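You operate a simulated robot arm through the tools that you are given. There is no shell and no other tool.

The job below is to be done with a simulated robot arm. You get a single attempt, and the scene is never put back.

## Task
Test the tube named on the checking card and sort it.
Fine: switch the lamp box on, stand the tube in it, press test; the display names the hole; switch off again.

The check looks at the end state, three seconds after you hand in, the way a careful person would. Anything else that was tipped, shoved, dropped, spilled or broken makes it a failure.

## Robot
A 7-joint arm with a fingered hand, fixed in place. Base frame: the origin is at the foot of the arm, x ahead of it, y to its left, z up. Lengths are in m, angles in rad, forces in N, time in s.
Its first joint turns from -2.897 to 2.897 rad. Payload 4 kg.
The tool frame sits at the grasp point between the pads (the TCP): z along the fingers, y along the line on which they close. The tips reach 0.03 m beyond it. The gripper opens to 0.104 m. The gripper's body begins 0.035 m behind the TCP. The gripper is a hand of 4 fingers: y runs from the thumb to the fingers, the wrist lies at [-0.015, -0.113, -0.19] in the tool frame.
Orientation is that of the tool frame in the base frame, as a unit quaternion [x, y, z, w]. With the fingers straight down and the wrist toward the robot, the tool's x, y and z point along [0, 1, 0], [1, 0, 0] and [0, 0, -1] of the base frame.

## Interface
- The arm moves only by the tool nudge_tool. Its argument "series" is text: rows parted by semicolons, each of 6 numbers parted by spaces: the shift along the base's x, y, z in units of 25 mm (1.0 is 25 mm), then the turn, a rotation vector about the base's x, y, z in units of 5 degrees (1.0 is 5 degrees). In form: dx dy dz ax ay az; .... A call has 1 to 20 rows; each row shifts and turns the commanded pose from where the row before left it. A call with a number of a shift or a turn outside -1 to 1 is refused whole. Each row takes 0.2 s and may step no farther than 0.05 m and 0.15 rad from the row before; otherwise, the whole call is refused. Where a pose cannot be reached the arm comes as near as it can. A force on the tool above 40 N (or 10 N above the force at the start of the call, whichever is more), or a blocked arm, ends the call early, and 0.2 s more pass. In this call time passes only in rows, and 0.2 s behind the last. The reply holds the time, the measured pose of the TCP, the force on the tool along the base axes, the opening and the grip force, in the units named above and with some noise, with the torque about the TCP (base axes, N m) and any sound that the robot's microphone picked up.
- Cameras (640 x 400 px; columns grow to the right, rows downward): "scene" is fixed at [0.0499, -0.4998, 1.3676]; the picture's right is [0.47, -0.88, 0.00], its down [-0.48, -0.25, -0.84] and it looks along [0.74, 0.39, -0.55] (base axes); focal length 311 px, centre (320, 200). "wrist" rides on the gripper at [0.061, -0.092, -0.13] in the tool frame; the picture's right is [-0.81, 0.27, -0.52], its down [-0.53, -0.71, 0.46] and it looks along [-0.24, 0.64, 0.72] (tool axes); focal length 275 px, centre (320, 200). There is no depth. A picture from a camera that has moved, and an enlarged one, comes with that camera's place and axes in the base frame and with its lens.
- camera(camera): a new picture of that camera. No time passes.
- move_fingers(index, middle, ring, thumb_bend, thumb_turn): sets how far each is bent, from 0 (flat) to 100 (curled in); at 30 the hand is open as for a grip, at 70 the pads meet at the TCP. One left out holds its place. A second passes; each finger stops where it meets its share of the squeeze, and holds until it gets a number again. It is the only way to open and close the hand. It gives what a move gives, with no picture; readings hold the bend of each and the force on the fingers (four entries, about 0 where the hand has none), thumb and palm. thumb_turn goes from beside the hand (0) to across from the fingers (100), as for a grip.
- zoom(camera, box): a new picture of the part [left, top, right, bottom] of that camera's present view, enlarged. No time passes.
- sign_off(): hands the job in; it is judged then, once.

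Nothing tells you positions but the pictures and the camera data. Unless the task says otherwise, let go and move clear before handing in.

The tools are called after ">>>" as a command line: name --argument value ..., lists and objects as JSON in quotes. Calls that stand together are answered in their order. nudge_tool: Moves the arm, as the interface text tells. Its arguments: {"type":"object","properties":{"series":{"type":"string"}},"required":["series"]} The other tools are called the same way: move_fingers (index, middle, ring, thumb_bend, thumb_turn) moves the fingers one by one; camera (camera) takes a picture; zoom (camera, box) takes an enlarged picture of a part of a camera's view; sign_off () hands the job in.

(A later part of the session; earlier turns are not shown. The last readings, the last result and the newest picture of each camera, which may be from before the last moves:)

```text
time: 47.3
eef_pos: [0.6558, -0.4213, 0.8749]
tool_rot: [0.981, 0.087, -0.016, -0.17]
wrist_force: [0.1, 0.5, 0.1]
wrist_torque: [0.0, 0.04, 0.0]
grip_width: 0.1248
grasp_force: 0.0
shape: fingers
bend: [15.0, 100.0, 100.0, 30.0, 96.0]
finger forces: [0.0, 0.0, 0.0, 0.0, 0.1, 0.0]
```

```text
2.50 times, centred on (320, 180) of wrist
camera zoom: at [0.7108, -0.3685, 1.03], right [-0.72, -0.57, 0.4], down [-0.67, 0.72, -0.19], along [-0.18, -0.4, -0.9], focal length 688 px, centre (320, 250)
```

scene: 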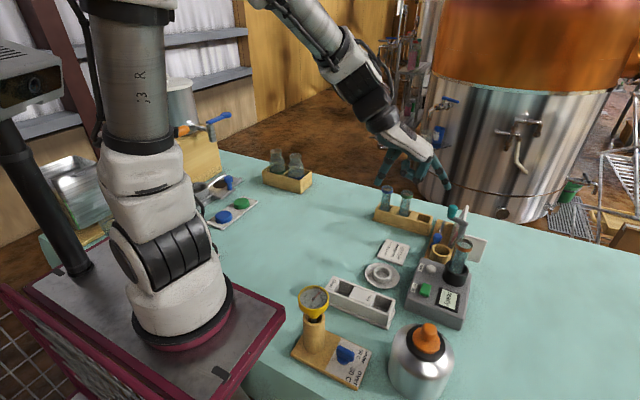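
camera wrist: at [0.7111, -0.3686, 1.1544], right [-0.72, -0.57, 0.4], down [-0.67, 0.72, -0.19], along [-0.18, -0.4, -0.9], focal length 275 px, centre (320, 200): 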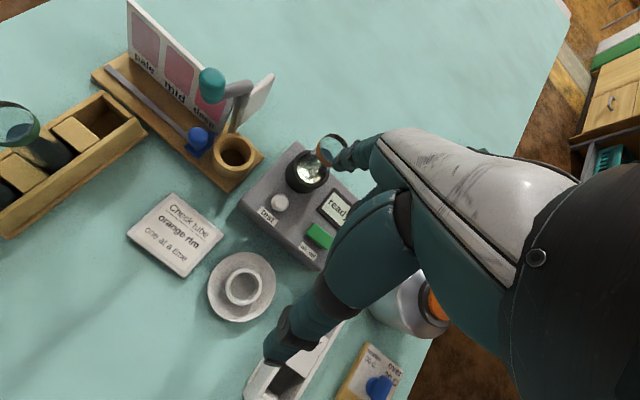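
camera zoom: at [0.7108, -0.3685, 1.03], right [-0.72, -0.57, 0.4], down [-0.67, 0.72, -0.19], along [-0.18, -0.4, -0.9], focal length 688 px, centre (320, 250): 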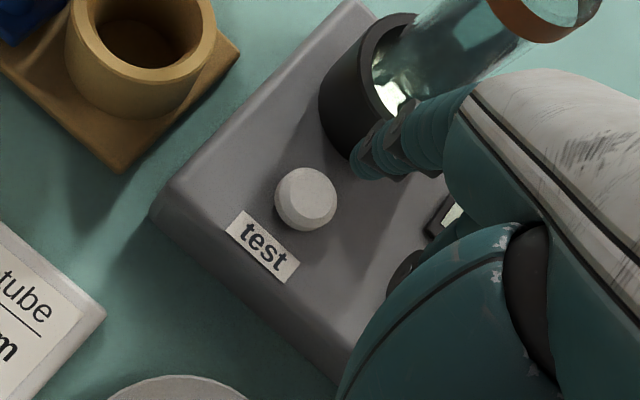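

The tip is on course to land on the button. I'll correct slightly in +y, come down and press in small steps.

>>> nudge_tool --series "0 0.1 -0.5 0 0 0;0 0 -0.5 0 0 0;0 0 -0.3 0 0 0;0 0 -0.1 0 0 0;0 0 -0.1 0 0 0"

>>> zoom --camera "scene" --box '[410, 220, 490, 320]'

```text
time: 48.5
eef_pos: [0.6579, -0.4187, 0.8374]
tool_rot: [0.982, 0.085, -0.016, -0.169]
wrist_force: [0.5, -0.3, 0.2]
wrist_torque: [-0.06, -0.06, 0.03]
grip_width: 0.1246
grasp_force: 0.4
shape: fingers
bend: [15.0, 100.0, 100.0, 30.0, 96.0]
finger forces: [1.1, 0.1, 0.0, 0.0, 0.1, 0.1]
```

```text
4.00 times, centred on (450, 270) of scene
camera zoom: at [0.0499, -0.4998, 1.3676], right [0.47, -0.88, 0.0], down [-0.48, -0.25, -0.84], along [0.74, 0.39, -0.55], focal length 1243 px, centre (-200, -80)
```

zoom: 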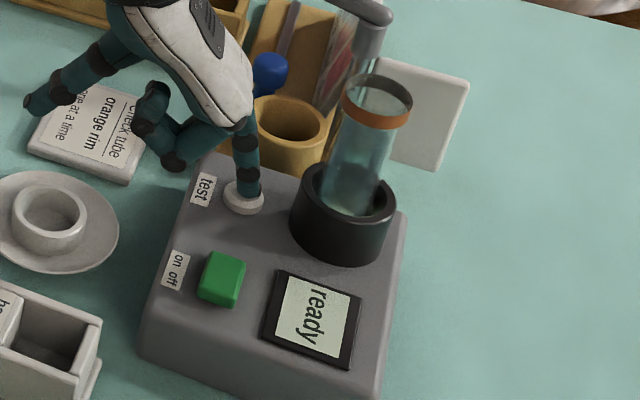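

The fingertip rests on the button with about 1 N. Now I'll press it in.

>>> nudge_tool --series "0 0 -0.08 0 0 0;0 0 -0.08 0 0 0"

>>> zoom --camera "scene" --box '[410, 220, 490, 320]'

```text
time: 49.1
eef_pos: [0.6578, -0.4185, 0.8334]
tool_rot: [0.982, 0.086, -0.015, -0.17]
wrist_force: [-0.5, -0.5, 2.4]
wrist_torque: [-0.16, -0.11, 0.03]
grip_width: 0.1247
grasp_force: 1.4
shape: fingers
bend: [15.0, 100.0, 100.0, 30.0, 96.0]
finger forces: [2.5, 0.1, 0.0, 0.0, 0.1, 0.0]
heard: click
```

```text
4.00 times, centred on (450, 270) of scene
camera zoom: at [0.0499, -0.4998, 1.3676], right [0.47, -0.88, 0.0], down [-0.48, -0.25, -0.84], along [0.74, 0.39, -0.55], focal length 1243 px, centre (-200, -80)
```

zoom: 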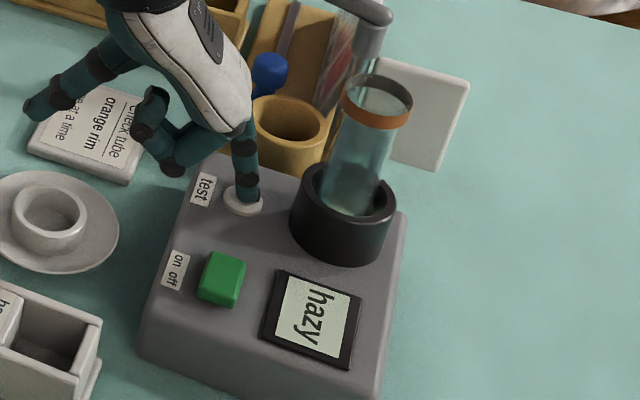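

Click heard, and the display now reads "hazy", so the tube goes in the hazy hole. I'll lift straight up and confirm the reading.

>>> nudge_tool --series "0 0 0.3 0 0 0;0 0 0.8 0 0 0;0 0 1 0 0 0;0 0 1 0 0 0;0 0 1 0 0 0;0 0 1 0 0 0;0 0 1 0 0 0;0 0 1 0 0 0;0 0 1 0 0 0"

>>> zoom --camera "scene" --box '[390, 200, 500, 330]'

>>> camera --camera "wrist"

```text
time: 51.1
eef_pos: [0.6566, -0.4173, 1.0351]
tool_rot: [0.982, 0.086, -0.016, -0.17]
wrist_force: [-0.3, 0.3, -0.3]
wrist_torque: [0.01, 0.01, 0.01]
grip_width: 0.1244
grasp_force: 0.1
shape: fingers
bend: [15.0, 100.0, 100.0, 30.0, 96.0]
finger forces: [0.0, 0.1, 0.0, 0.0, 0.0, 0.1]
```

```text
3.08 times, centred on (445, 265) of scene
camera zoom: at [0.0499, -0.4998, 1.3676], right [0.47, -0.88, 0.0], down [-0.48, -0.25, -0.84], along [0.74, 0.39, -0.55], focal length 956 px, centre (-65, 0)
```

zoom: 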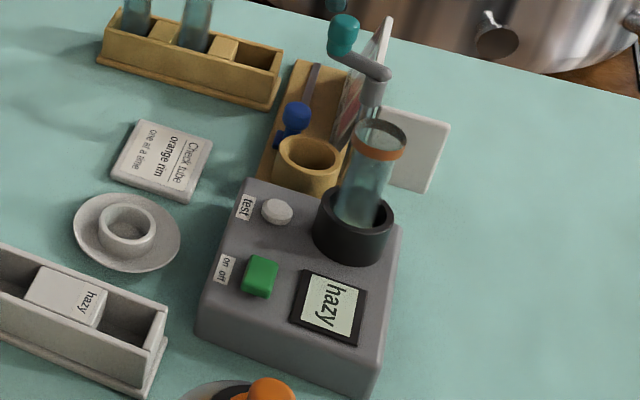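

```text
taken
camera wrist: at [0.7106, -0.3662, 1.1902], right [-0.72, -0.57, 0.4], down [-0.67, 0.72, -0.19], along [-0.18, -0.4, -0.9], focal length 275 px, centre (320, 200)
```

wrist: 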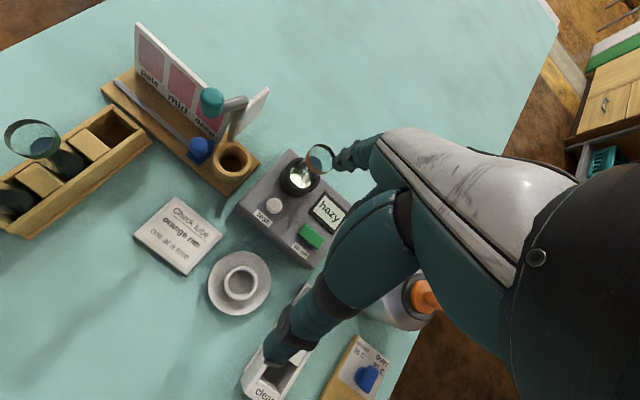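

The reading "hazy" stays. Since the pointing shape is already calibrated, I'll switch the lamp off now by pressing the near (-x) "off" end of the rocker, and sort the tube afterwards.

>>> nudge_tool --series "-0.86 -0.047 0 0 0 0;-0.86 -0.047 0 0 0 0;-0.86 -0.047 0 0 0 0;-0.86 -0.047 0 0 0 0;0 0 -1 0 0 0;0 0 -1 0 0 0;0 0 -1 0 0 0;0 0 -1 0 0 0;0 0 -1 0 0 0;0 0 -1 0 0 0"

>>> zoom --camera "scene" --box '[380, 210, 490, 320]'

>>> zoom --camera "wrist" --box '[220, 80, 400, 260]'

```text
time: 53.3
eef_pos: [0.5709, -0.4223, 0.8855]
tool_rot: [0.982, 0.086, -0.016, -0.169]
wrist_force: [0.9, 1.1, 0.2]
wrist_torque: [-0.02, 0.04, -0.01]
grip_width: 0.1243
grasp_force: 0.1
shape: fingers
bend: [15.0, 100.0, 100.0, 30.0, 96.0]
finger forces: [0.1, 0.0, 0.0, 0.0, 0.0, 0.0]
```

```text
3.64 times, centred on (435, 265) of scene
camera zoom: at [0.0499, -0.4998, 1.3676], right [0.47, -0.88, 0.0], down [-0.48, -0.25, -0.84], along [0.74, 0.39, -0.55], focal length 1130 px, centre (-98, -36)
```

zoom: 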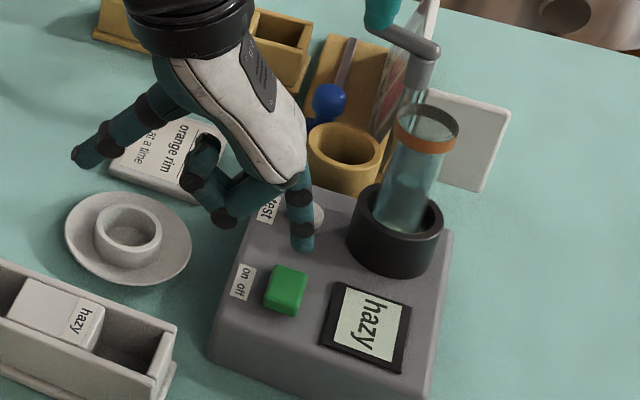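

```text
2.22 times, centred on (310, 170) of wrist
camera zoom: at [0.6247, -0.3692, 1.0405], right [-0.72, -0.57, 0.4], down [-0.67, 0.72, -0.19], along [-0.18, -0.4, -0.9], focal length 612 px, centre (342, 267)
```

zoom: 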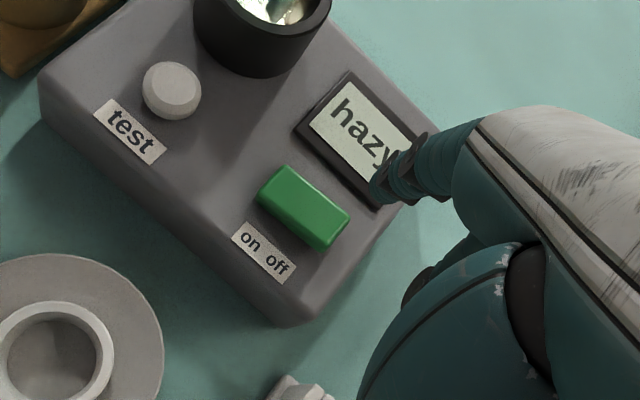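

The tip is over the "off" half of the rocker. I'll lower and press.

>>> nudge_tool --series "0 0 -0.7 0 0 0;0 0 -0.6 0 0 0;0 0 -0.2 0 0 0;0 0 -0.1 0 0 0;0 0 -0.1 0 0 0;0 0 -0.1 0 0 0;0 0 -0.1 0 0 0"

>>> zoom --camera "scene" --box '[400, 220, 490, 320]'

```text
time: 54.9
eef_pos: [0.5709, -0.4241, 0.8381]
tool_rot: [0.982, 0.086, -0.016, -0.17]
wrist_force: [-0.4, -1.0, -1.0]
wrist_torque: [-0.02, -0.04, -0.01]
grip_width: 0.1245
grasp_force: 0.0
shape: fingers
bend: [15.0, 100.0, 100.0, 30.0, 96.0]
finger forces: [0.1, 0.1, 0.0, 0.0, 0.1, 0.0]
```

```text
4.00 times, centred on (445, 270) of scene
camera zoom: at [0.0499, -0.4998, 1.3676], right [0.47, -0.88, 0.0], down [-0.48, -0.25, -0.84], along [0.74, 0.39, -0.55], focal length 1243 px, centre (-180, -80)
```

zoom: 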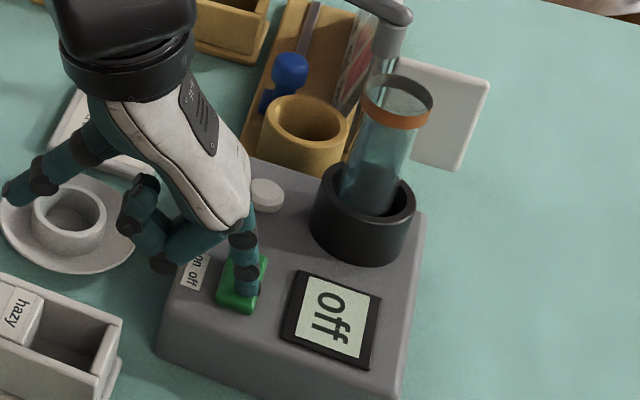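

The display is back to "off" and the lamp is dark. I'll lift away, level the hand and reopen it for the grip.

>>> nudge_tool --series "0 0 0.4 0 0 0;0 0 0.8 0 0 0;0 0 1 0 0 0;0 0 1 0 0 0;0 0 1 0 0 0;0 0 1 0 0 0;0 0 1 0 0 0;0 0 1 0 0 0;0 0 1 0 0 0;0 0 0 -0.985 -0.174 0;0 0 0 -0.985 -0.174 0;0 0 0 -0.985 -0.174 0;0 0 0 -0.985 -0.174 0"

>>> move_fingers --index 30 --middle 30 --ring 30 --thumb_bend 30 --thumb_turn 98

>>> camera --camera "wrist"

>>> zoom --camera "scene" --box '[300, 190, 500, 390]'

```text
time: 57.7
eef_pos: [0.5706, -0.4249, 1.0429]
tool_rot: [0.996, 0.087, -0.001, 0.005]
wrist_force: [0.6, -0.5, 0.1]
wrist_torque: [0.0, 0.0, 0.04]
grip_width: 0.1248
grasp_force: 0.0
shape: fingers
bend: [15.0, 100.0, 100.0, 30.0, 96.0]
finger forces: [0.1, 0.0, 0.0, 0.1, 0.0, 0.0]
```

```text
time: 58.7
eef_pos: [0.5708, -0.423, 1.0437]
tool_rot: [0.996, 0.088, 0.0, 0.004]
wrist_force: [-0.1, 0.6, -0.7]
wrist_torque: [0.0, 0.01, 0.04]
grip_width: 0.1033
grasp_force: 0.0
shape: fingers
bend: [30.0, 30.0, 30.0, 30.0, 95.0]
finger forces: [0.0, 0.0, 0.0, 0.1, 0.1, 0.0]
```

```text
taken
camera wrist: at [0.6166, -0.3218, 1.1744], right [-0.75, -0.41, 0.52], down [-0.65, 0.61, -0.46], along [-0.13, -0.68, -0.72], focal length 275 px, centre (320, 200)
```

wrist: 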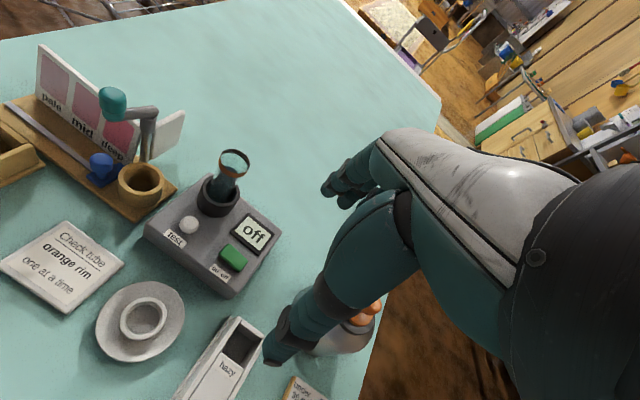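

```text
2.00 times, centred on (400, 290) of scene
camera zoom: at [0.0499, -0.4998, 1.3676], right [0.47, -0.88, 0.0], down [-0.48, -0.25, -0.84], along [0.74, 0.39, -0.55], focal length 621 px, centre (160, 20)
```

zoom: 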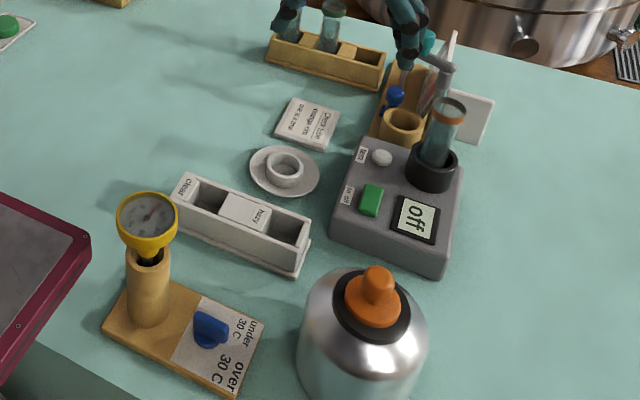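

The lamp is off and this view shows both the tube and the "hazy" hole. I'll zoom in on each to measure them.

>>> zoom --camera "wrist" --box '[170, 300, 290, 400]'

>>> zoom --camera "wrist" --box '[170, 130, 290, 250]'

>>> zoom --camera "scene" --box '[320, 260, 410, 340]'

```text
4.00 times, centred on (230, 350) of wrist
camera zoom: at [0.6166, -0.3218, 1.1744], right [-0.75, -0.41, 0.52], down [-0.65, 0.61, -0.46], along [-0.13, -0.68, -0.72], focal length 1101 px, centre (680, -400)
```

zoom: 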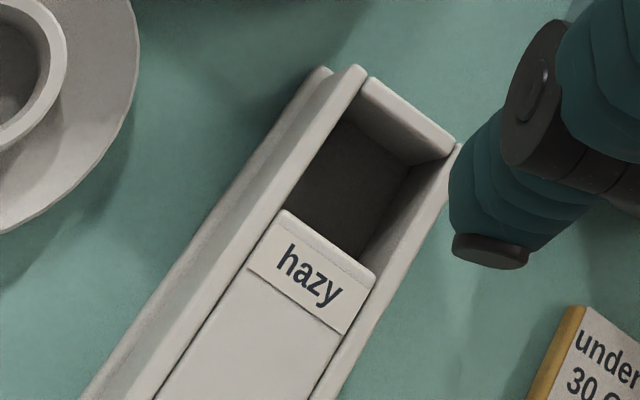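

```text
3.33 times, centred on (230, 190) of wrist
camera zoom: at [0.6166, -0.3218, 1.1744], right [-0.75, -0.41, 0.52], down [-0.65, 0.61, -0.46], along [-0.13, -0.68, -0.72], focal length 918 px, centre (620, 233)
```

zoom: 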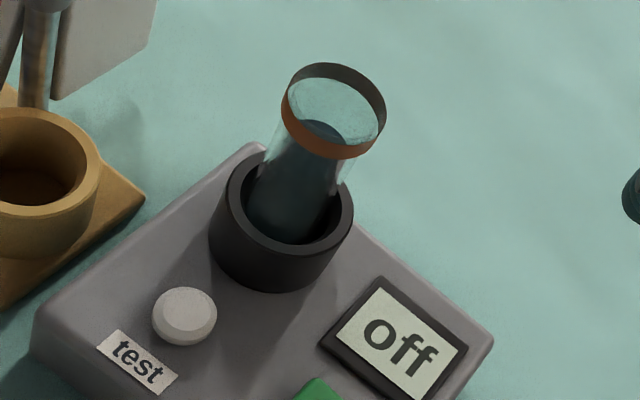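

```text
5.00 times, centred on (365, 300) of scene
camera zoom: at [0.0499, -0.4998, 1.3676], right [0.47, -0.88, 0.0], down [-0.48, -0.25, -0.84], along [0.74, 0.39, -0.55], focal length 1553 px, centre (95, -300)
```

zoom: 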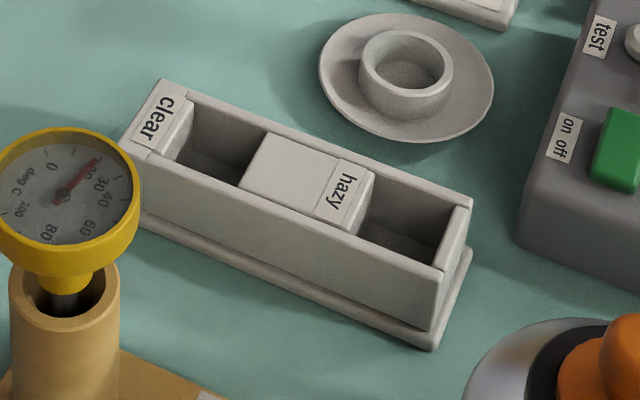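

The "hazy" hole spans about x 0.508–0.544, y -0.425 to -0.390, and the tube cap is at (0.682, -0.5395). I'll move over the tube to pick it up again.

>>> nudge_tool --series "0.75 -0.77 0 0 0 0;0.75 -0.77 0 0 0 0;0.75 -0.77 0 0 0 0;0.75 -0.77 0 0 0 0;0.75 -0.78 0 0 0 0;0.75 -0.78 0 0 0 0;0 0 -0.8 0 0 0;0 0 -0.8 0 0 0;0 0 -0.8 0 0 0;0 0 -0.8 0 0 0"

>>> camera --camera "wrist"

>>> zoom --camera "scene" --box '[410, 150, 510, 290]'

```text
time: 60.9
eef_pos: [0.6841, -0.5387, 0.9635]
tool_rot: [0.996, 0.087, -0.001, 0.004]
wrist_force: [0.0, -0.8, -0.1]
wrist_torque: [-0.01, -0.02, 0.0]
grip_width: 0.1031
grasp_force: 0.0
shape: fingers
bend: [30.0, 30.0, 30.0, 30.0, 96.0]
finger forces: [0.1, 0.0, 0.0, 0.1, 0.1, 0.1]
```

```text
taken
camera wrist: at [0.7294, -0.437, 1.0941], right [-0.75, -0.41, 0.52], down [-0.65, 0.61, -0.46], along [-0.13, -0.68, -0.72], focal length 275 px, centre (320, 200)
```

wrist: 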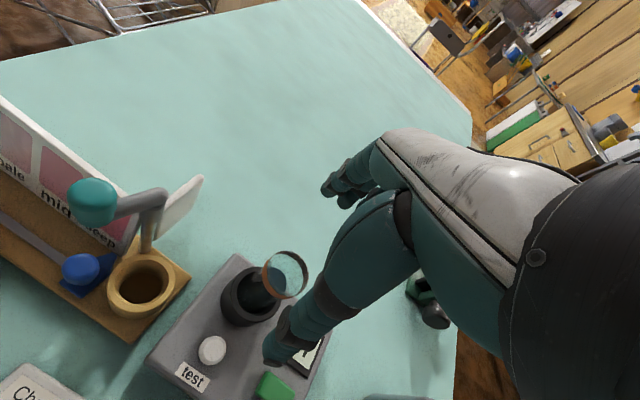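

```text
2.86 times, centred on (460, 220) of scene
camera zoom: at [0.0499, -0.4998, 1.3676], right [0.47, -0.88, 0.0], down [-0.48, -0.25, -0.84], along [0.74, 0.39, -0.55], focal length 888 px, centre (-80, 143)
```

zoom: 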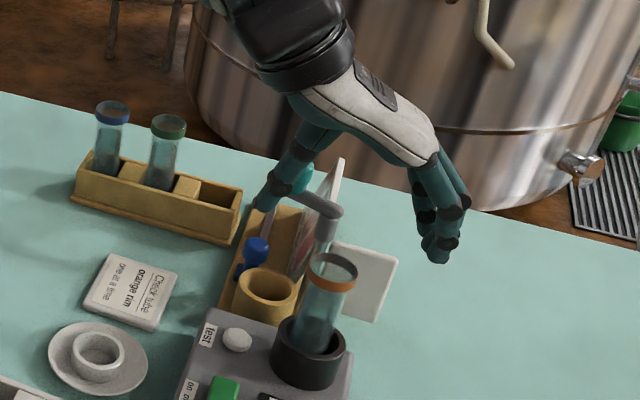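

The alignment checks out, with the cap at its predicted pixel. I'll lower to the grasp height.

>>> nudge_tool --series "0 0 -0.7 0 0 0;0 0 -0.7 0 0 0;0 0 -0.7 0 0 0;0 0 -0.7 0 0 0;0 0 -0.5 0 0 0;0 0 -0.22 0 0 0"

>>> zoom --camera "scene" --box '[420, 190, 500, 290]'

>>> zoom --camera "wrist" --box '[220, 160, 400, 340]'

```text
time: 62.3
eef_pos: [0.6829, -0.538, 0.8744]
tool_rot: [0.996, 0.087, 0.0, 0.004]
wrist_force: [-0.8, 0.2, -0.4]
wrist_torque: [0.01, 0.03, -0.04]
grip_width: 0.1031
grasp_force: 0.0
shape: fingers
bend: [30.0, 30.0, 30.0, 30.0, 96.0]
finger forces: [0.0, 0.0, 0.1, 0.0, 0.1, 0.1]
```

```text
4.00 times, centred on (460, 240) of scene
camera zoom: at [0.0499, -0.4998, 1.3676], right [0.47, -0.88, 0.0], down [-0.48, -0.25, -0.84], along [0.74, 0.39, -0.55], focal length 1243 px, centre (-240, 40)
```

zoom: 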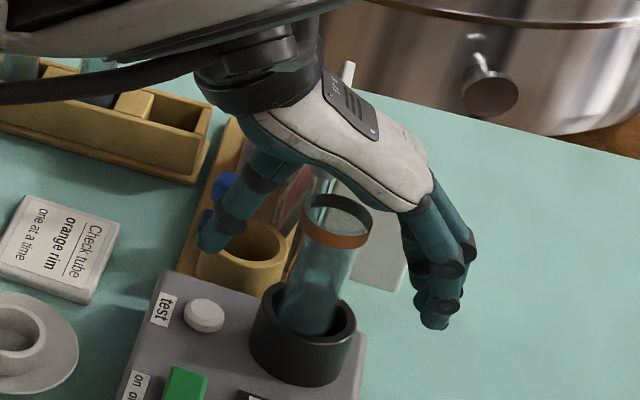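

```text
2.22 times, centred on (310, 250) of wrist
camera zoom: at [0.729, -0.4368, 1.0059], right [-0.75, -0.41, 0.52], down [-0.65, 0.61, -0.46], along [-0.13, -0.68, -0.72], focal length 612 px, centre (342, 89)
```

zoom: 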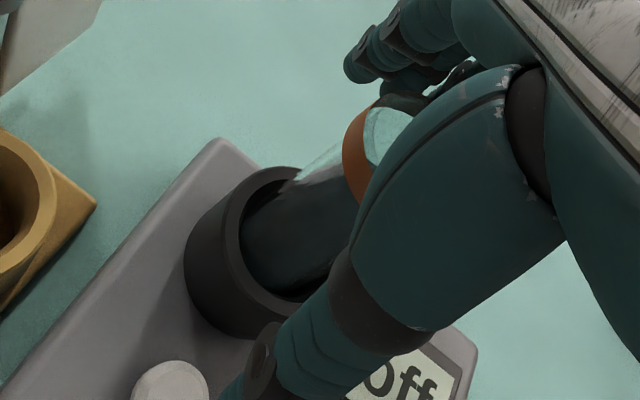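

The tube is centred between the thumb and fingers. I'll close in stages.

>>> move_fingers --index 52 --middle 52 --ring 40 --thumb_bend 52

>>> move_fingers --index 62 --middle 62 --thumb_bend 62

>>> zoom --camera "scene" --box '[420, 190, 500, 290]'

```text
time: 63.3
eef_pos: [0.6846, -0.5388, 0.876]
tool_rot: [0.996, 0.087, -0.001, 0.004]
wrist_force: [0.8, -0.7, -0.2]
wrist_torque: [0.0, -0.05, -0.03]
grip_width: 0.0474
grasp_force: 0.1
shape: fingers
bend: [52.0, 52.0, 40.0, 52.0, 98.0]
finger forces: [0.0, 0.1, 0.0, 0.1, 0.0, 0.1]
```

```text
time: 64.3
eef_pos: [0.6847, -0.5397, 0.8755]
tool_rot: [0.996, 0.087, -0.001, 0.003]
wrist_force: [-0.4, -1.6, 0.6]
wrist_torque: [-0.05, 0.02, 0.0]
grip_width: 0.029
grasp_force: 3.4
shape: fingers
bend: [59.0, 60.0, 40.0, 59.0, 99.0]
finger forces: [1.6, 1.9, 0.1, 0.0, 2.4, 0.1]
```

```text
4.00 times, centred on (460, 240) of scene
camera zoom: at [0.0499, -0.4998, 1.3676], right [0.47, -0.88, 0.0], down [-0.48, -0.25, -0.84], along [0.74, 0.39, -0.55], focal length 1243 px, centre (-240, 40)
```

zoom: 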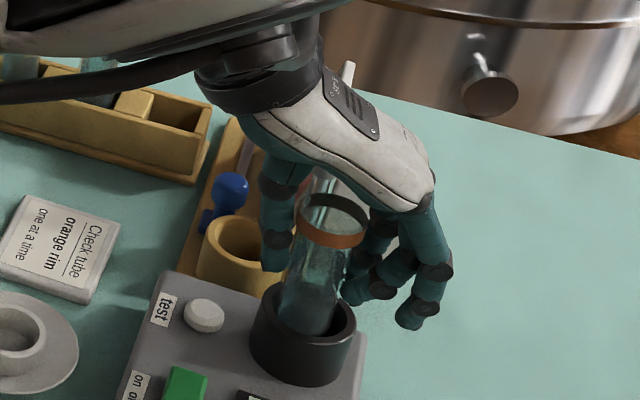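

Even contact on both sides. I'll firm up and lift slowly.

>>> move_fingers --index 68 --middle 68 --thumb_bend 68

>>> nudge_tool --series "0 0 0.2 0 0 0;0 0 0.3 0 0 0;0 0 0.4 0 0 0;0 0 0.5 0 0 0;0 0 0.6 0 0 0"

>>> zoom --camera "scene" --box '[410, 170, 500, 290]'

>>> camera --camera "wrist"

```text
time: 65.3
eef_pos: [0.6831, -0.5391, 0.876]
tool_rot: [0.996, 0.086, -0.001, 0.003]
wrist_force: [0.0, -3.6, 0.4]
wrist_torque: [-0.17, 0.03, -0.05]
grip_width: 0.0266
grasp_force: 8.9
shape: fingers
bend: [61.0, 62.0, 40.0, 60.0, 99.0]
finger forces: [4.3, 6.1, 0.0, 0.1, 7.6, 0.0]
```

```text
time: 66.5
eef_pos: [0.6845, -0.5402, 0.9253]
tool_rot: [0.996, 0.087, -0.002, 0.003]
wrist_force: [-0.8, -0.2, -0.1]
wrist_torque: [-0.01, -0.01, 0.01]
grip_width: 0.0267
grasp_force: 8.9
shape: fingers
bend: [61.0, 63.0, 40.0, 60.0, 99.0]
finger forces: [3.7, 4.9, 0.0, 0.1, 8.4, 0.1]
```

```text
3.33 times, centred on (455, 230) of scene
camera zoom: at [0.0499, -0.4998, 1.3676], right [0.47, -0.88, 0.0], down [-0.48, -0.25, -0.84], along [0.74, 0.39, -0.55], focal length 1036 px, centre (-130, 100)
```

zoom: 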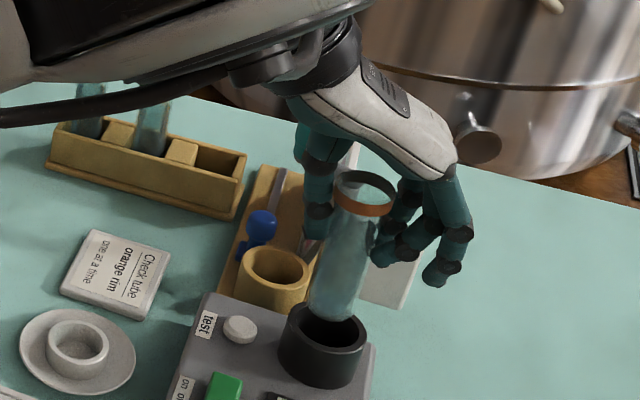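

```text
taken
camera wrist: at [0.7291, -0.4379, 1.0563], right [-0.75, -0.41, 0.52], down [-0.65, 0.61, -0.46], along [-0.13, -0.68, -0.72], focal length 275 px, centre (320, 200)
```

wrist: 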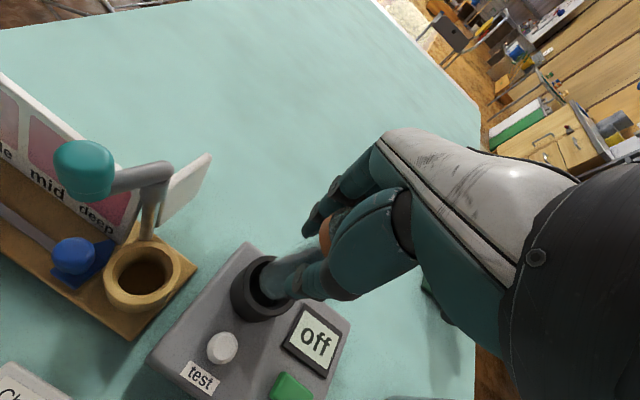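

The tube is out of the socket and held nearly upright. I'll raise it further and carry it over toward the "hazy" hole.

>>> nudge_tool --series "0 0 0.8 0 0 0;0 0 0.8 0 0 0;0 0 0.8 0 0 0;0 0 0.6 0 0 0;-0.7 0.6 0 0 0 0;-0.8 0.68 0 0 0 0;-0.8 0.68 0 0 0 0;-0.8 0.68 0 0 0 0;-0.8 0.68 0 0 0 0;-0.8 0.68 0 0 0 0;-0.8 0.68 0 0 0 0;-0.7 0.6 0 0 0 0"

>>> camera --camera "wrist"

>>> zoom --camera "scene" --box '[310, 190, 470, 350]'

```text
time: 69.1
eef_pos: [0.5297, -0.4064, 1.0005]
tool_rot: [0.996, 0.088, 0.0, 0.004]
wrist_force: [0.2, 0.4, -1.4]
wrist_torque: [-0.02, -0.01, -0.04]
grip_width: 0.0262
grasp_force: 8.7
shape: fingers
bend: [62.0, 63.0, 40.0, 60.0, 99.0]
finger forces: [4.0, 4.9, 0.0, 0.0, 8.3, 0.1]
```

```text
taken
camera wrist: at [0.5744, -0.3048, 1.1314], right [-0.75, -0.41, 0.52], down [-0.65, 0.61, -0.46], along [-0.13, -0.68, -0.72], focal length 275 px, centre (320, 200)
```

wrist: 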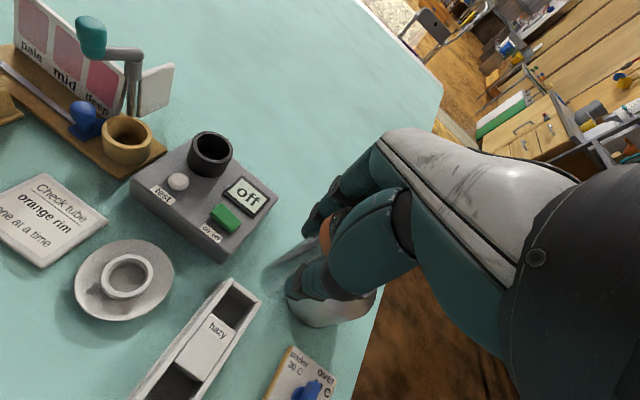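

```text
2.50 times, centred on (390, 270) of scene
camera zoom: at [0.0499, -0.4998, 1.3676], right [0.47, -0.88, 0.0], down [-0.48, -0.25, -0.84], along [0.74, 0.39, -0.55], focal length 777 px, centre (145, 25)
```

zoom: 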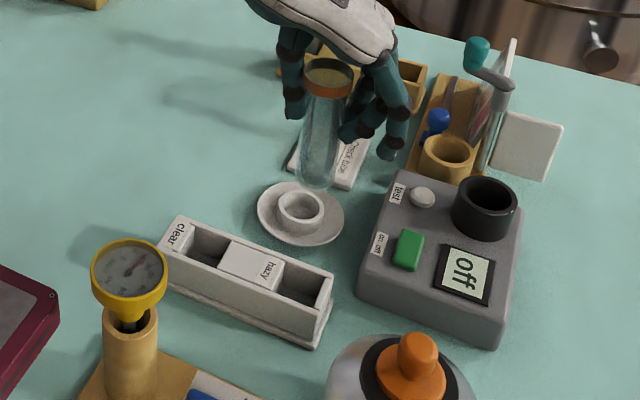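

Clear view. I'll measure the tube's bottom, tilt and the hole in both cameras.

>>> zoom --camera "wrist" --box '[240, 200, 360, 320]'

>>> zoom --camera "scene" --box '[370, 200, 450, 280]'

>>> zoom --camera "wrist" --box '[160, 260, 280, 380]'

```text
3.33 times, centred on (300, 260) of wrist
camera zoom: at [0.5744, -0.3048, 1.1314], right [-0.75, -0.41, 0.52], down [-0.65, 0.61, -0.46], along [-0.13, -0.68, -0.72], focal length 918 px, centre (387, 0)
```

zoom: 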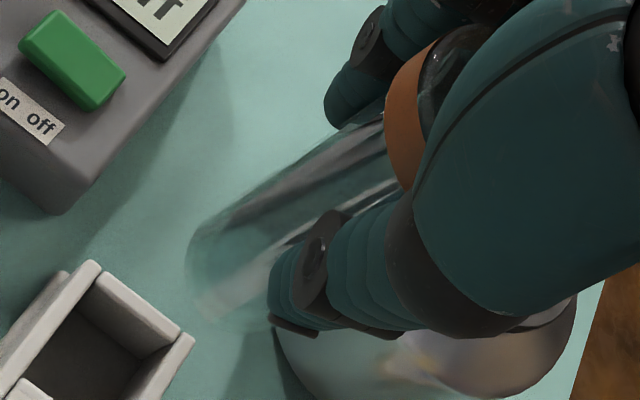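

```text
5.00 times, centred on (410, 240) of scene
camera zoom: at [0.0499, -0.4998, 1.3676], right [0.47, -0.88, 0.0], down [-0.48, -0.25, -0.84], along [0.74, 0.39, -0.55], focal length 1553 px, centre (-130, 0)
```

zoom: 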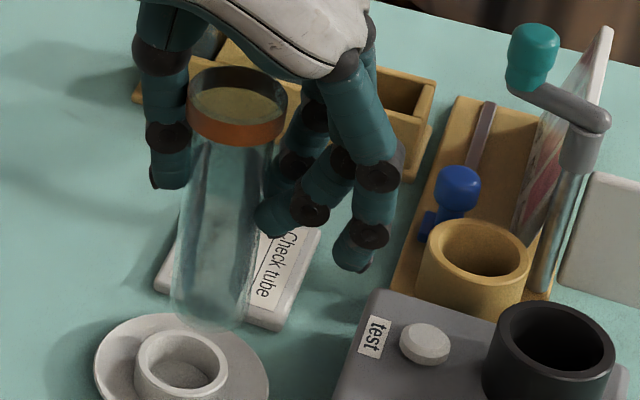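

```text
3.33 times, centred on (220, 320) of wrist
camera zoom: at [0.5744, -0.3048, 1.1314], right [-0.75, -0.41, 0.52], down [-0.65, 0.61, -0.46], along [-0.13, -0.68, -0.72], focal length 918 px, centre (653, -200)
```

zoom: 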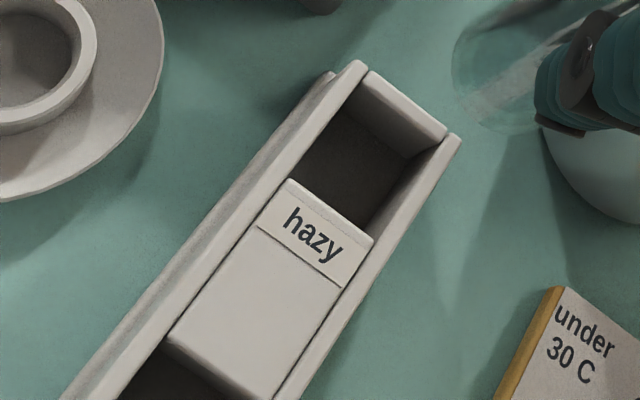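

The tube bottom sits directly over the hole centre, within about 1 mm in both views. I'll lower to just above the box edge and re-check.

>>> nudge_tool --series "0 0 -0.8 0 0 0;0 0 -0.8 0 0 0;0 0 -0.8 0 0 0;0 0 -0.8 0 0 0;0 0 -0.8 0 0 0;0 0 -0.6 0 0 0"

>>> zoom --camera "scene" --box '[350, 240, 430, 320]'

>>> zoom --camera "wrist" --box '[200, 210, 320, 330]'

```text
time: 70.5
eef_pos: [0.536, -0.4132, 0.8854]
tool_rot: [0.996, 0.088, -0.001, 0.002]
wrist_force: [-0.5, 0.6, -1.7]
wrist_torque: [0.02, 0.02, 0.04]
grip_width: 0.0261
grasp_force: 8.3
shape: fingers
bend: [62.0, 63.0, 40.0, 60.0, 99.0]
finger forces: [3.9, 4.9, 0.1, 0.0, 8.3, 0.0]
out of reach, approached as far as the arm can: row 5
```

```text
5.00 times, centred on (390, 280) of scene
camera zoom: at [0.0499, -0.4998, 1.3676], right [0.47, -0.88, 0.0], down [-0.48, -0.25, -0.84], along [0.74, 0.39, -0.55], focal length 1553 px, centre (-30, -200)
```

zoom: 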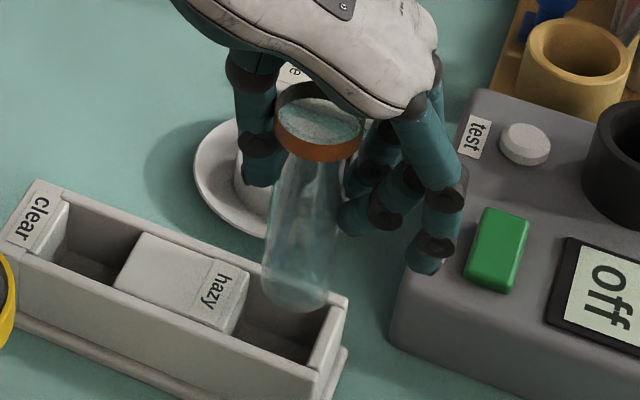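

```text
3.33 times, centred on (260, 270) of wrist
camera zoom: at [0.5813, -0.3108, 1.0171], right [-0.75, -0.41, 0.52], down [-0.65, 0.61, -0.46], along [-0.13, -0.68, -0.72], focal length 918 px, centre (520, -33)
```

zoom: 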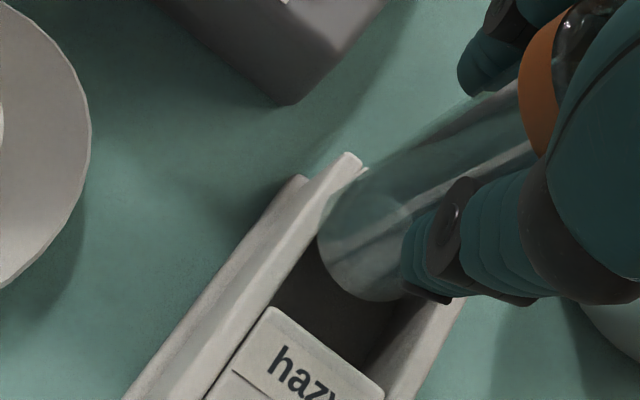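

The arm reached its inner limit here and drifted a few mm, with the tube still clear above the hole. I'll rise again and turn the hand about the vertical so the wrist sits farther out, then retry.

>>> nudge_tool --series "0 0 0.8 0 0 0;0 0 0.9 0 0 0;0 0 0.9 0 0 0;0 0 0.9 0 0 0;0 0 0.5 0 0 0;0 0 0 0 0 -0.9;0 0 0 0 0 -0.9;0 0 0 0 0 -0.9;0 0 0 0 0 -0.9;0 0 0 0 0 -0.9;0 0 0 0 0 -0.9;0 0 0 0 0 -0.9;0 0 0 0 0 -0.9;0 0 0 0 0 -0.9;0 0 0 0 0 -0.9"

>>> camera --camera "wrist"

>>> zoom --camera "scene" --box '[310, 180, 470, 340]'

```text
time: 73.7
eef_pos: [0.5334, -0.4112, 0.9873]
tool_rot: [0.953, -0.302, -0.002, 0.003]
wrist_force: [0.7, 0.1, -0.9]
wrist_torque: [-0.02, 0.0, 0.0]
grip_width: 0.0258
grasp_force: 7.5
shape: fingers
bend: [62.0, 63.0, 40.0, 60.0, 99.0]
finger forces: [3.9, 4.9, 0.1, 0.1, 8.1, 0.1]
```

```text
taken
camera wrist: at [0.6378, -0.3707, 1.1174], right [-0.82, 0.24, 0.52], down [-0.03, 0.89, -0.46], along [-0.57, -0.39, -0.72], focal length 275 px, centre (320, 200)
```

wrist: 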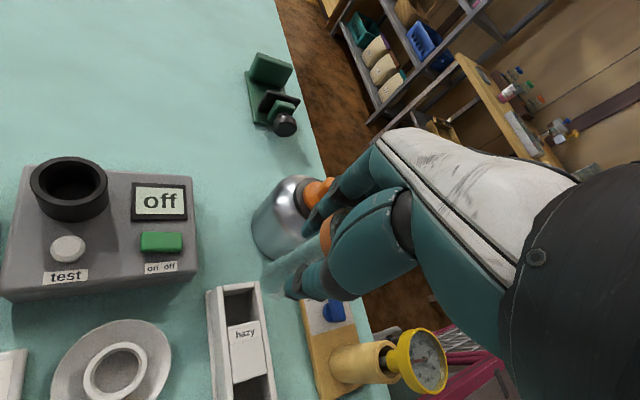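

```text
2.50 times, centred on (390, 260) of scene
camera zoom: at [0.0499, -0.4998, 1.3676], right [0.47, -0.88, 0.0], down [-0.48, -0.25, -0.84], along [0.74, 0.39, -0.55], focal length 777 px, centre (145, 50)
```

zoom: 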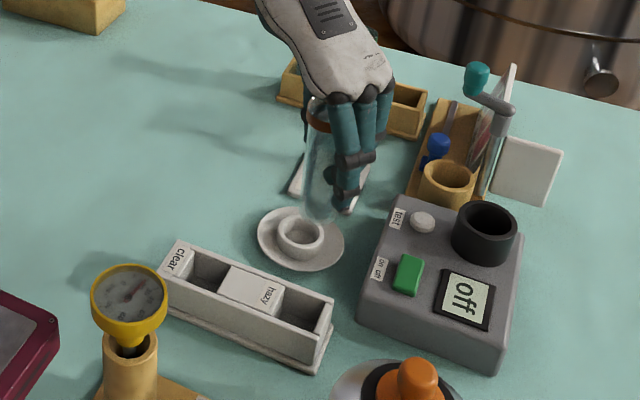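

The new yaw works, and the wrist camera now looks right at the hole. I'll trim the position over the hole, come down partway, and measure again.

>>> nudge_tool --series "-0.2 0.12 0 0 0 0;0 0 -0.7 0 0 0;0 0 -0.7 0 0 0;0 0 -0.7 0 0 0"

>>> zoom --camera "wrist" --box '[190, 230, 330, 370]'

>>> zoom --camera "scene" --box '[350, 220, 430, 320]'

```text
time: 74.7
eef_pos: [0.5291, -0.4081, 0.9342]
tool_rot: [0.954, -0.3, -0.003, 0.003]
wrist_force: [0.4, 0.5, -0.2]
wrist_torque: [0.02, 0.0, -0.03]
grip_width: 0.0263
grasp_force: 8.3
shape: fingers
bend: [62.0, 63.0, 40.0, 60.0, 99.0]
finger forces: [3.9, 4.9, 0.0, 0.0, 8.1, 0.1]
```

```text
2.86 times, centred on (260, 300) of wrist
camera zoom: at [0.633, -0.3675, 1.0647], right [-0.82, 0.24, 0.52], down [-0.03, 0.89, -0.46], along [-0.57, -0.39, -0.72], focal length 786 px, centre (491, -86)
```

zoom: 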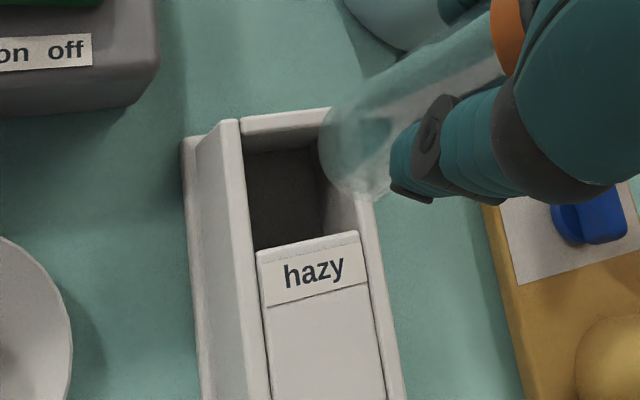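

```text
4.00 times, centred on (390, 270) of scene
camera zoom: at [0.0499, -0.4998, 1.3676], right [0.47, -0.88, 0.0], down [-0.48, -0.25, -0.84], along [0.74, 0.39, -0.55], focal length 1243 px, centre (40, -80)
```

zoom: 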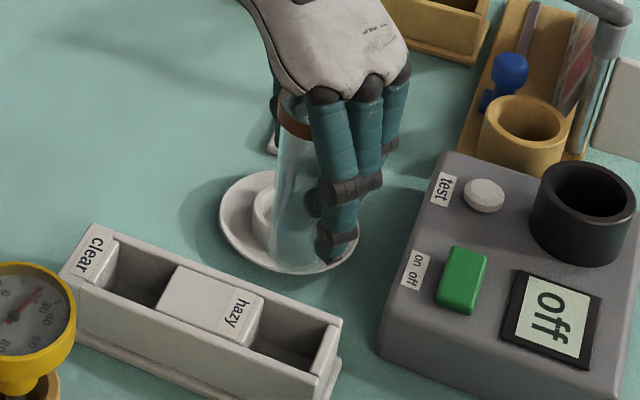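

The tube remains aligned with the hole in both views. I'll lower to just above the top edge for a last check.

>>> nudge_tool --series "-0.04 0.02 -0.6 0 0 0;0 0 -0.6 0 0 0;0 0 -0.6 0 0 0;0 0 -0.4 0 0 0"

>>> zoom --camera "wrist" --box '[220, 210, 320, 310]'

>>> zoom --camera "scene" --box '[360, 240, 420, 310]'

```text
time: 75.7
eef_pos: [0.5282, -0.4075, 0.8802]
tool_rot: [0.954, -0.301, -0.002, 0.004]
wrist_force: [-0.8, 0.4, -1.0]
wrist_torque: [0.0, 0.0, -0.02]
grip_width: 0.026
grasp_force: 8.8
shape: fingers
bend: [62.0, 63.0, 40.0, 60.0, 99.0]
finger forces: [3.9, 5.0, 0.0, 0.0, 8.1, 0.0]
```

```text
4.00 times, centred on (270, 260) of wrist
camera zoom: at [0.6322, -0.3665, 1.0096], right [-0.82, 0.24, 0.52], down [-0.03, 0.89, -0.46], along [-0.57, -0.39, -0.72], focal length 1101 px, centre (520, -40)
```

zoom: 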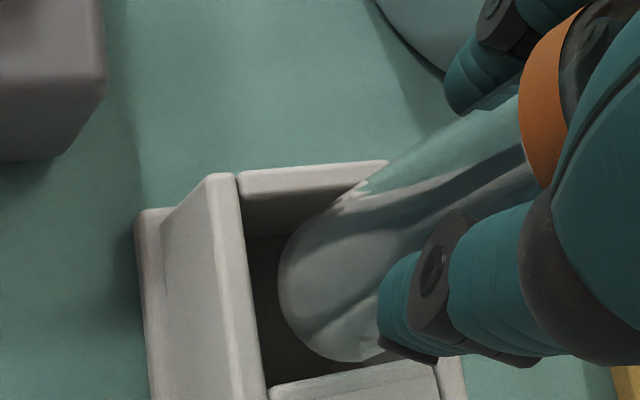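

```text
5.71 times, centred on (390, 275) of scene
camera zoom: at [0.0499, -0.4998, 1.3676], right [0.47, -0.88, 0.0], down [-0.48, -0.25, -0.84], along [0.74, 0.39, -0.55], focal length 1775 px, centre (-80, -229)
```

zoom: 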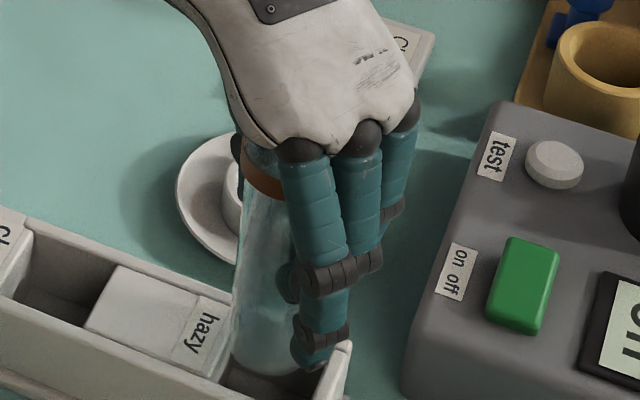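

The offset looks within about 2 mm. I'll apply a small trim and lower gently, watching for contact at the edge.

>>> nudge_tool --series "0.02 -0.06 -0.15 0 0 0;0 0 -0.15 0 0 0;0 0 -0.15 0 0 0;0 0 -0.1 0 0 0"

>>> zoom --camera "wrist" --box '[220, 210, 320, 310]'

>>> zoom --camera "scene" --box '[360, 240, 420, 310]'

```text
time: 76.7
eef_pos: [0.5268, -0.4086, 0.864]
tool_rot: [0.953, -0.302, -0.002, 0.003]
wrist_force: [0.3, 1.7, -0.2]
wrist_torque: [0.01, -0.01, -0.02]
grip_width: 0.0261
grasp_force: 7.9
shape: fingers
bend: [62.0, 63.0, 40.0, 60.0, 99.0]
finger forces: [4.0, 4.9, 0.0, 0.0, 8.2, 0.0]
```

```text
4.00 times, centred on (270, 260) of wrist
camera zoom: at [0.6325, -0.3683, 0.9959], right [-0.82, 0.24, 0.52], down [-0.03, 0.89, -0.46], along [-0.57, -0.39, -0.72], focal length 1101 px, centre (520, -40)
```

zoom: 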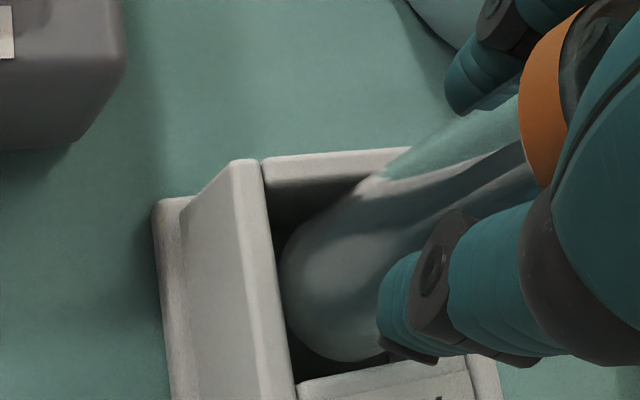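

```text
5.71 times, centred on (390, 275) of scene
camera zoom: at [0.0499, -0.4998, 1.3676], right [0.47, -0.88, 0.0], down [-0.48, -0.25, -0.84], along [0.74, 0.39, -0.55], focal length 1775 px, centre (-80, -229)
```

zoom: 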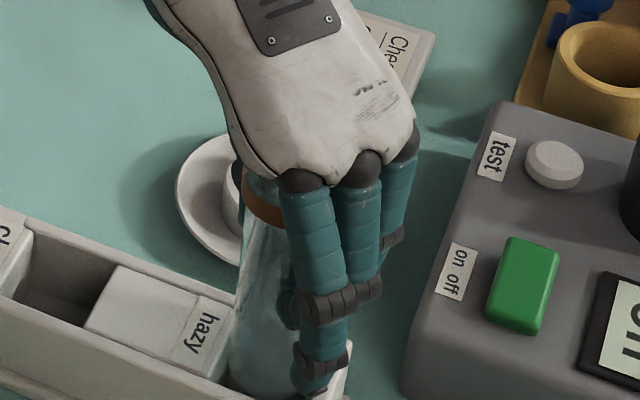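

The close-up shows the tube's +x edge nearly touching the wall. I'll trim about 2 mm toward -x and look again before going deeper.

>>> nudge_tool --series "-0.07 -0.02 0.05 0 0 0;0 0 -0.05 0 0 0"

>>> zoom --camera "wrist" --box '[230, 220, 310, 310]'

>>> zoom --camera "scene" --box '[375, 260, 415, 310]'

```text
time: 77.3
eef_pos: [0.5264, -0.4089, 0.8644]
tool_rot: [0.954, -0.3, -0.002, 0.004]
wrist_force: [-0.2, 0.9, -1.2]
wrist_torque: [0.03, 0.02, 0.02]
grip_width: 0.0261
grasp_force: 8.4
shape: fingers
bend: [62.0, 63.0, 40.0, 60.0, 99.0]
finger forces: [3.9, 5.0, 0.0, 0.1, 8.2, 0.1]
```

```text
4.44 times, centred on (270, 265) of wrist
camera zoom: at [0.6304, -0.369, 0.9957], right [-0.82, 0.24, 0.52], down [-0.03, 0.89, -0.46], along [-0.57, -0.39, -0.72], focal length 1224 px, centre (542, -89)
```

zoom: 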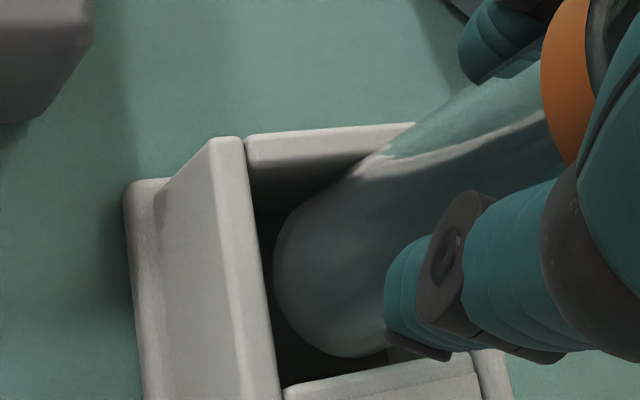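

```text
8.00 times, centred on (395, 285) of scene
camera zoom: at [0.0499, -0.4998, 1.3676], right [0.47, -0.88, 0.0], down [-0.48, -0.25, -0.84], along [0.74, 0.39, -0.55], focal length 2485 px, centre (-280, -480)
```

zoom: 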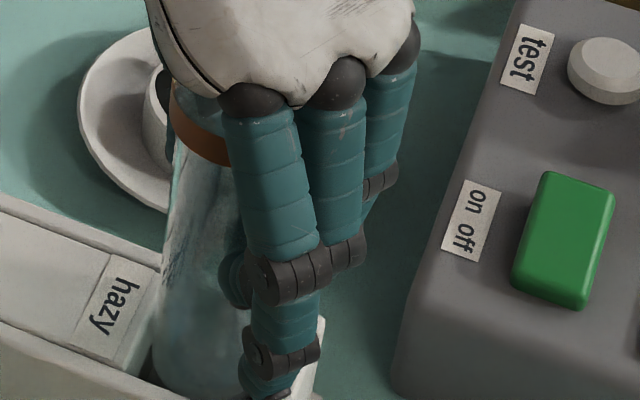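

There is now clear gap on the visible sides, and the tube is centred to about 1 mm. I'll lower gently into the hole.

>>> nudge_tool --series "-0.02 0 -0.1 0 0 0;0 0 -0.1 0 0 0;0 0 -0.1 0 0 0"

>>> zoom --camera "wrist" --box '[230, 220, 310, 310]'

```text
time: 78.1
eef_pos: [0.5263, -0.4085, 0.8582]
tool_rot: [0.954, -0.3, -0.002, 0.003]
wrist_force: [1.1, 0.8, -1.2]
wrist_torque: [-0.01, 0.01, -0.01]
grip_width: 0.0261
grasp_force: 8.6
shape: fingers
bend: [62.0, 63.0, 40.0, 60.0, 99.0]
finger forces: [3.8, 4.9, 0.1, 0.0, 8.1, 0.0]
```

```text
4.44 times, centred on (270, 265) of wrist
camera zoom: at [0.6303, -0.3689, 0.9886], right [-0.82, 0.24, 0.52], down [-0.03, 0.89, -0.46], along [-0.57, -0.39, -0.72], focal length 1224 px, centre (542, -89)
```

zoom: 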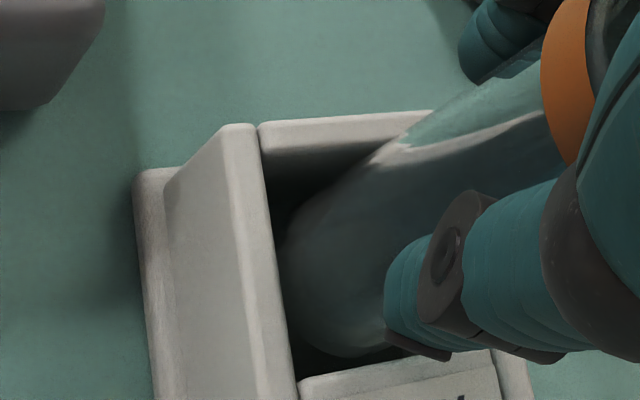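

No contact forces, so it's entering. I'll continue in small steps.

>>> nudge_tool --series "0 0 -0.1 0 0 0;0 0 -0.1 0 0 0;0 0 -0.1 0 0 0"

>>> zoom --camera "wrist" --box '[230, 220, 310, 310]'

>>> zoom --camera "scene" --box '[350, 240, 430, 320]'

```text
time: 78.9
eef_pos: [0.5253, -0.4085, 0.8494]
tool_rot: [0.954, -0.301, -0.003, 0.003]
wrist_force: [-0.2, -1.0, -0.5]
wrist_torque: [0.03, 0.0, -0.03]
grip_width: 0.0261
grasp_force: 8.8
shape: fingers
bend: [62.0, 63.0, 40.0, 60.0, 99.0]
finger forces: [3.9, 4.9, 0.0, 0.0, 8.0, 0.0]
```

```text
4.44 times, centred on (270, 265) of wrist
camera zoom: at [0.63, -0.3688, 0.981], right [-0.82, 0.24, 0.52], down [-0.03, 0.89, -0.46], along [-0.57, -0.39, -0.72], focal length 1224 px, centre (542, -89)
```

zoom: 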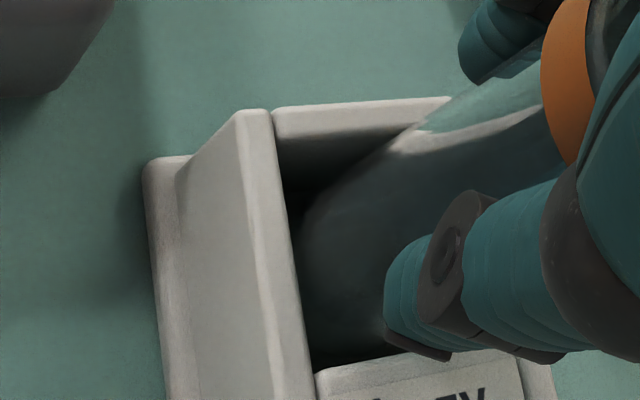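

```text
5.00 times, centred on (390, 280) of scene
camera zoom: at [0.0499, -0.4998, 1.3676], right [0.47, -0.88, 0.0], down [-0.48, -0.25, -0.84], along [0.74, 0.39, -0.55], focal length 1553 px, centre (-30, -200)
```

zoom: 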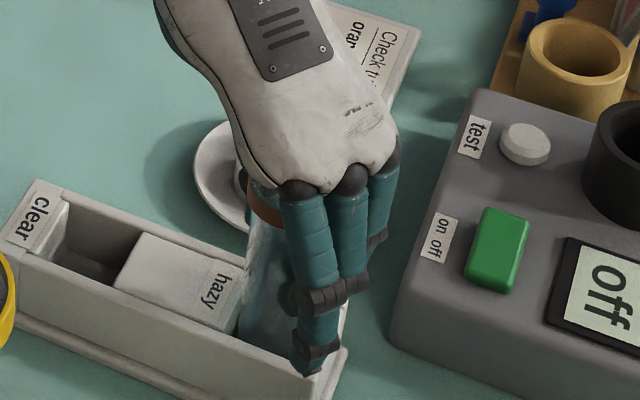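

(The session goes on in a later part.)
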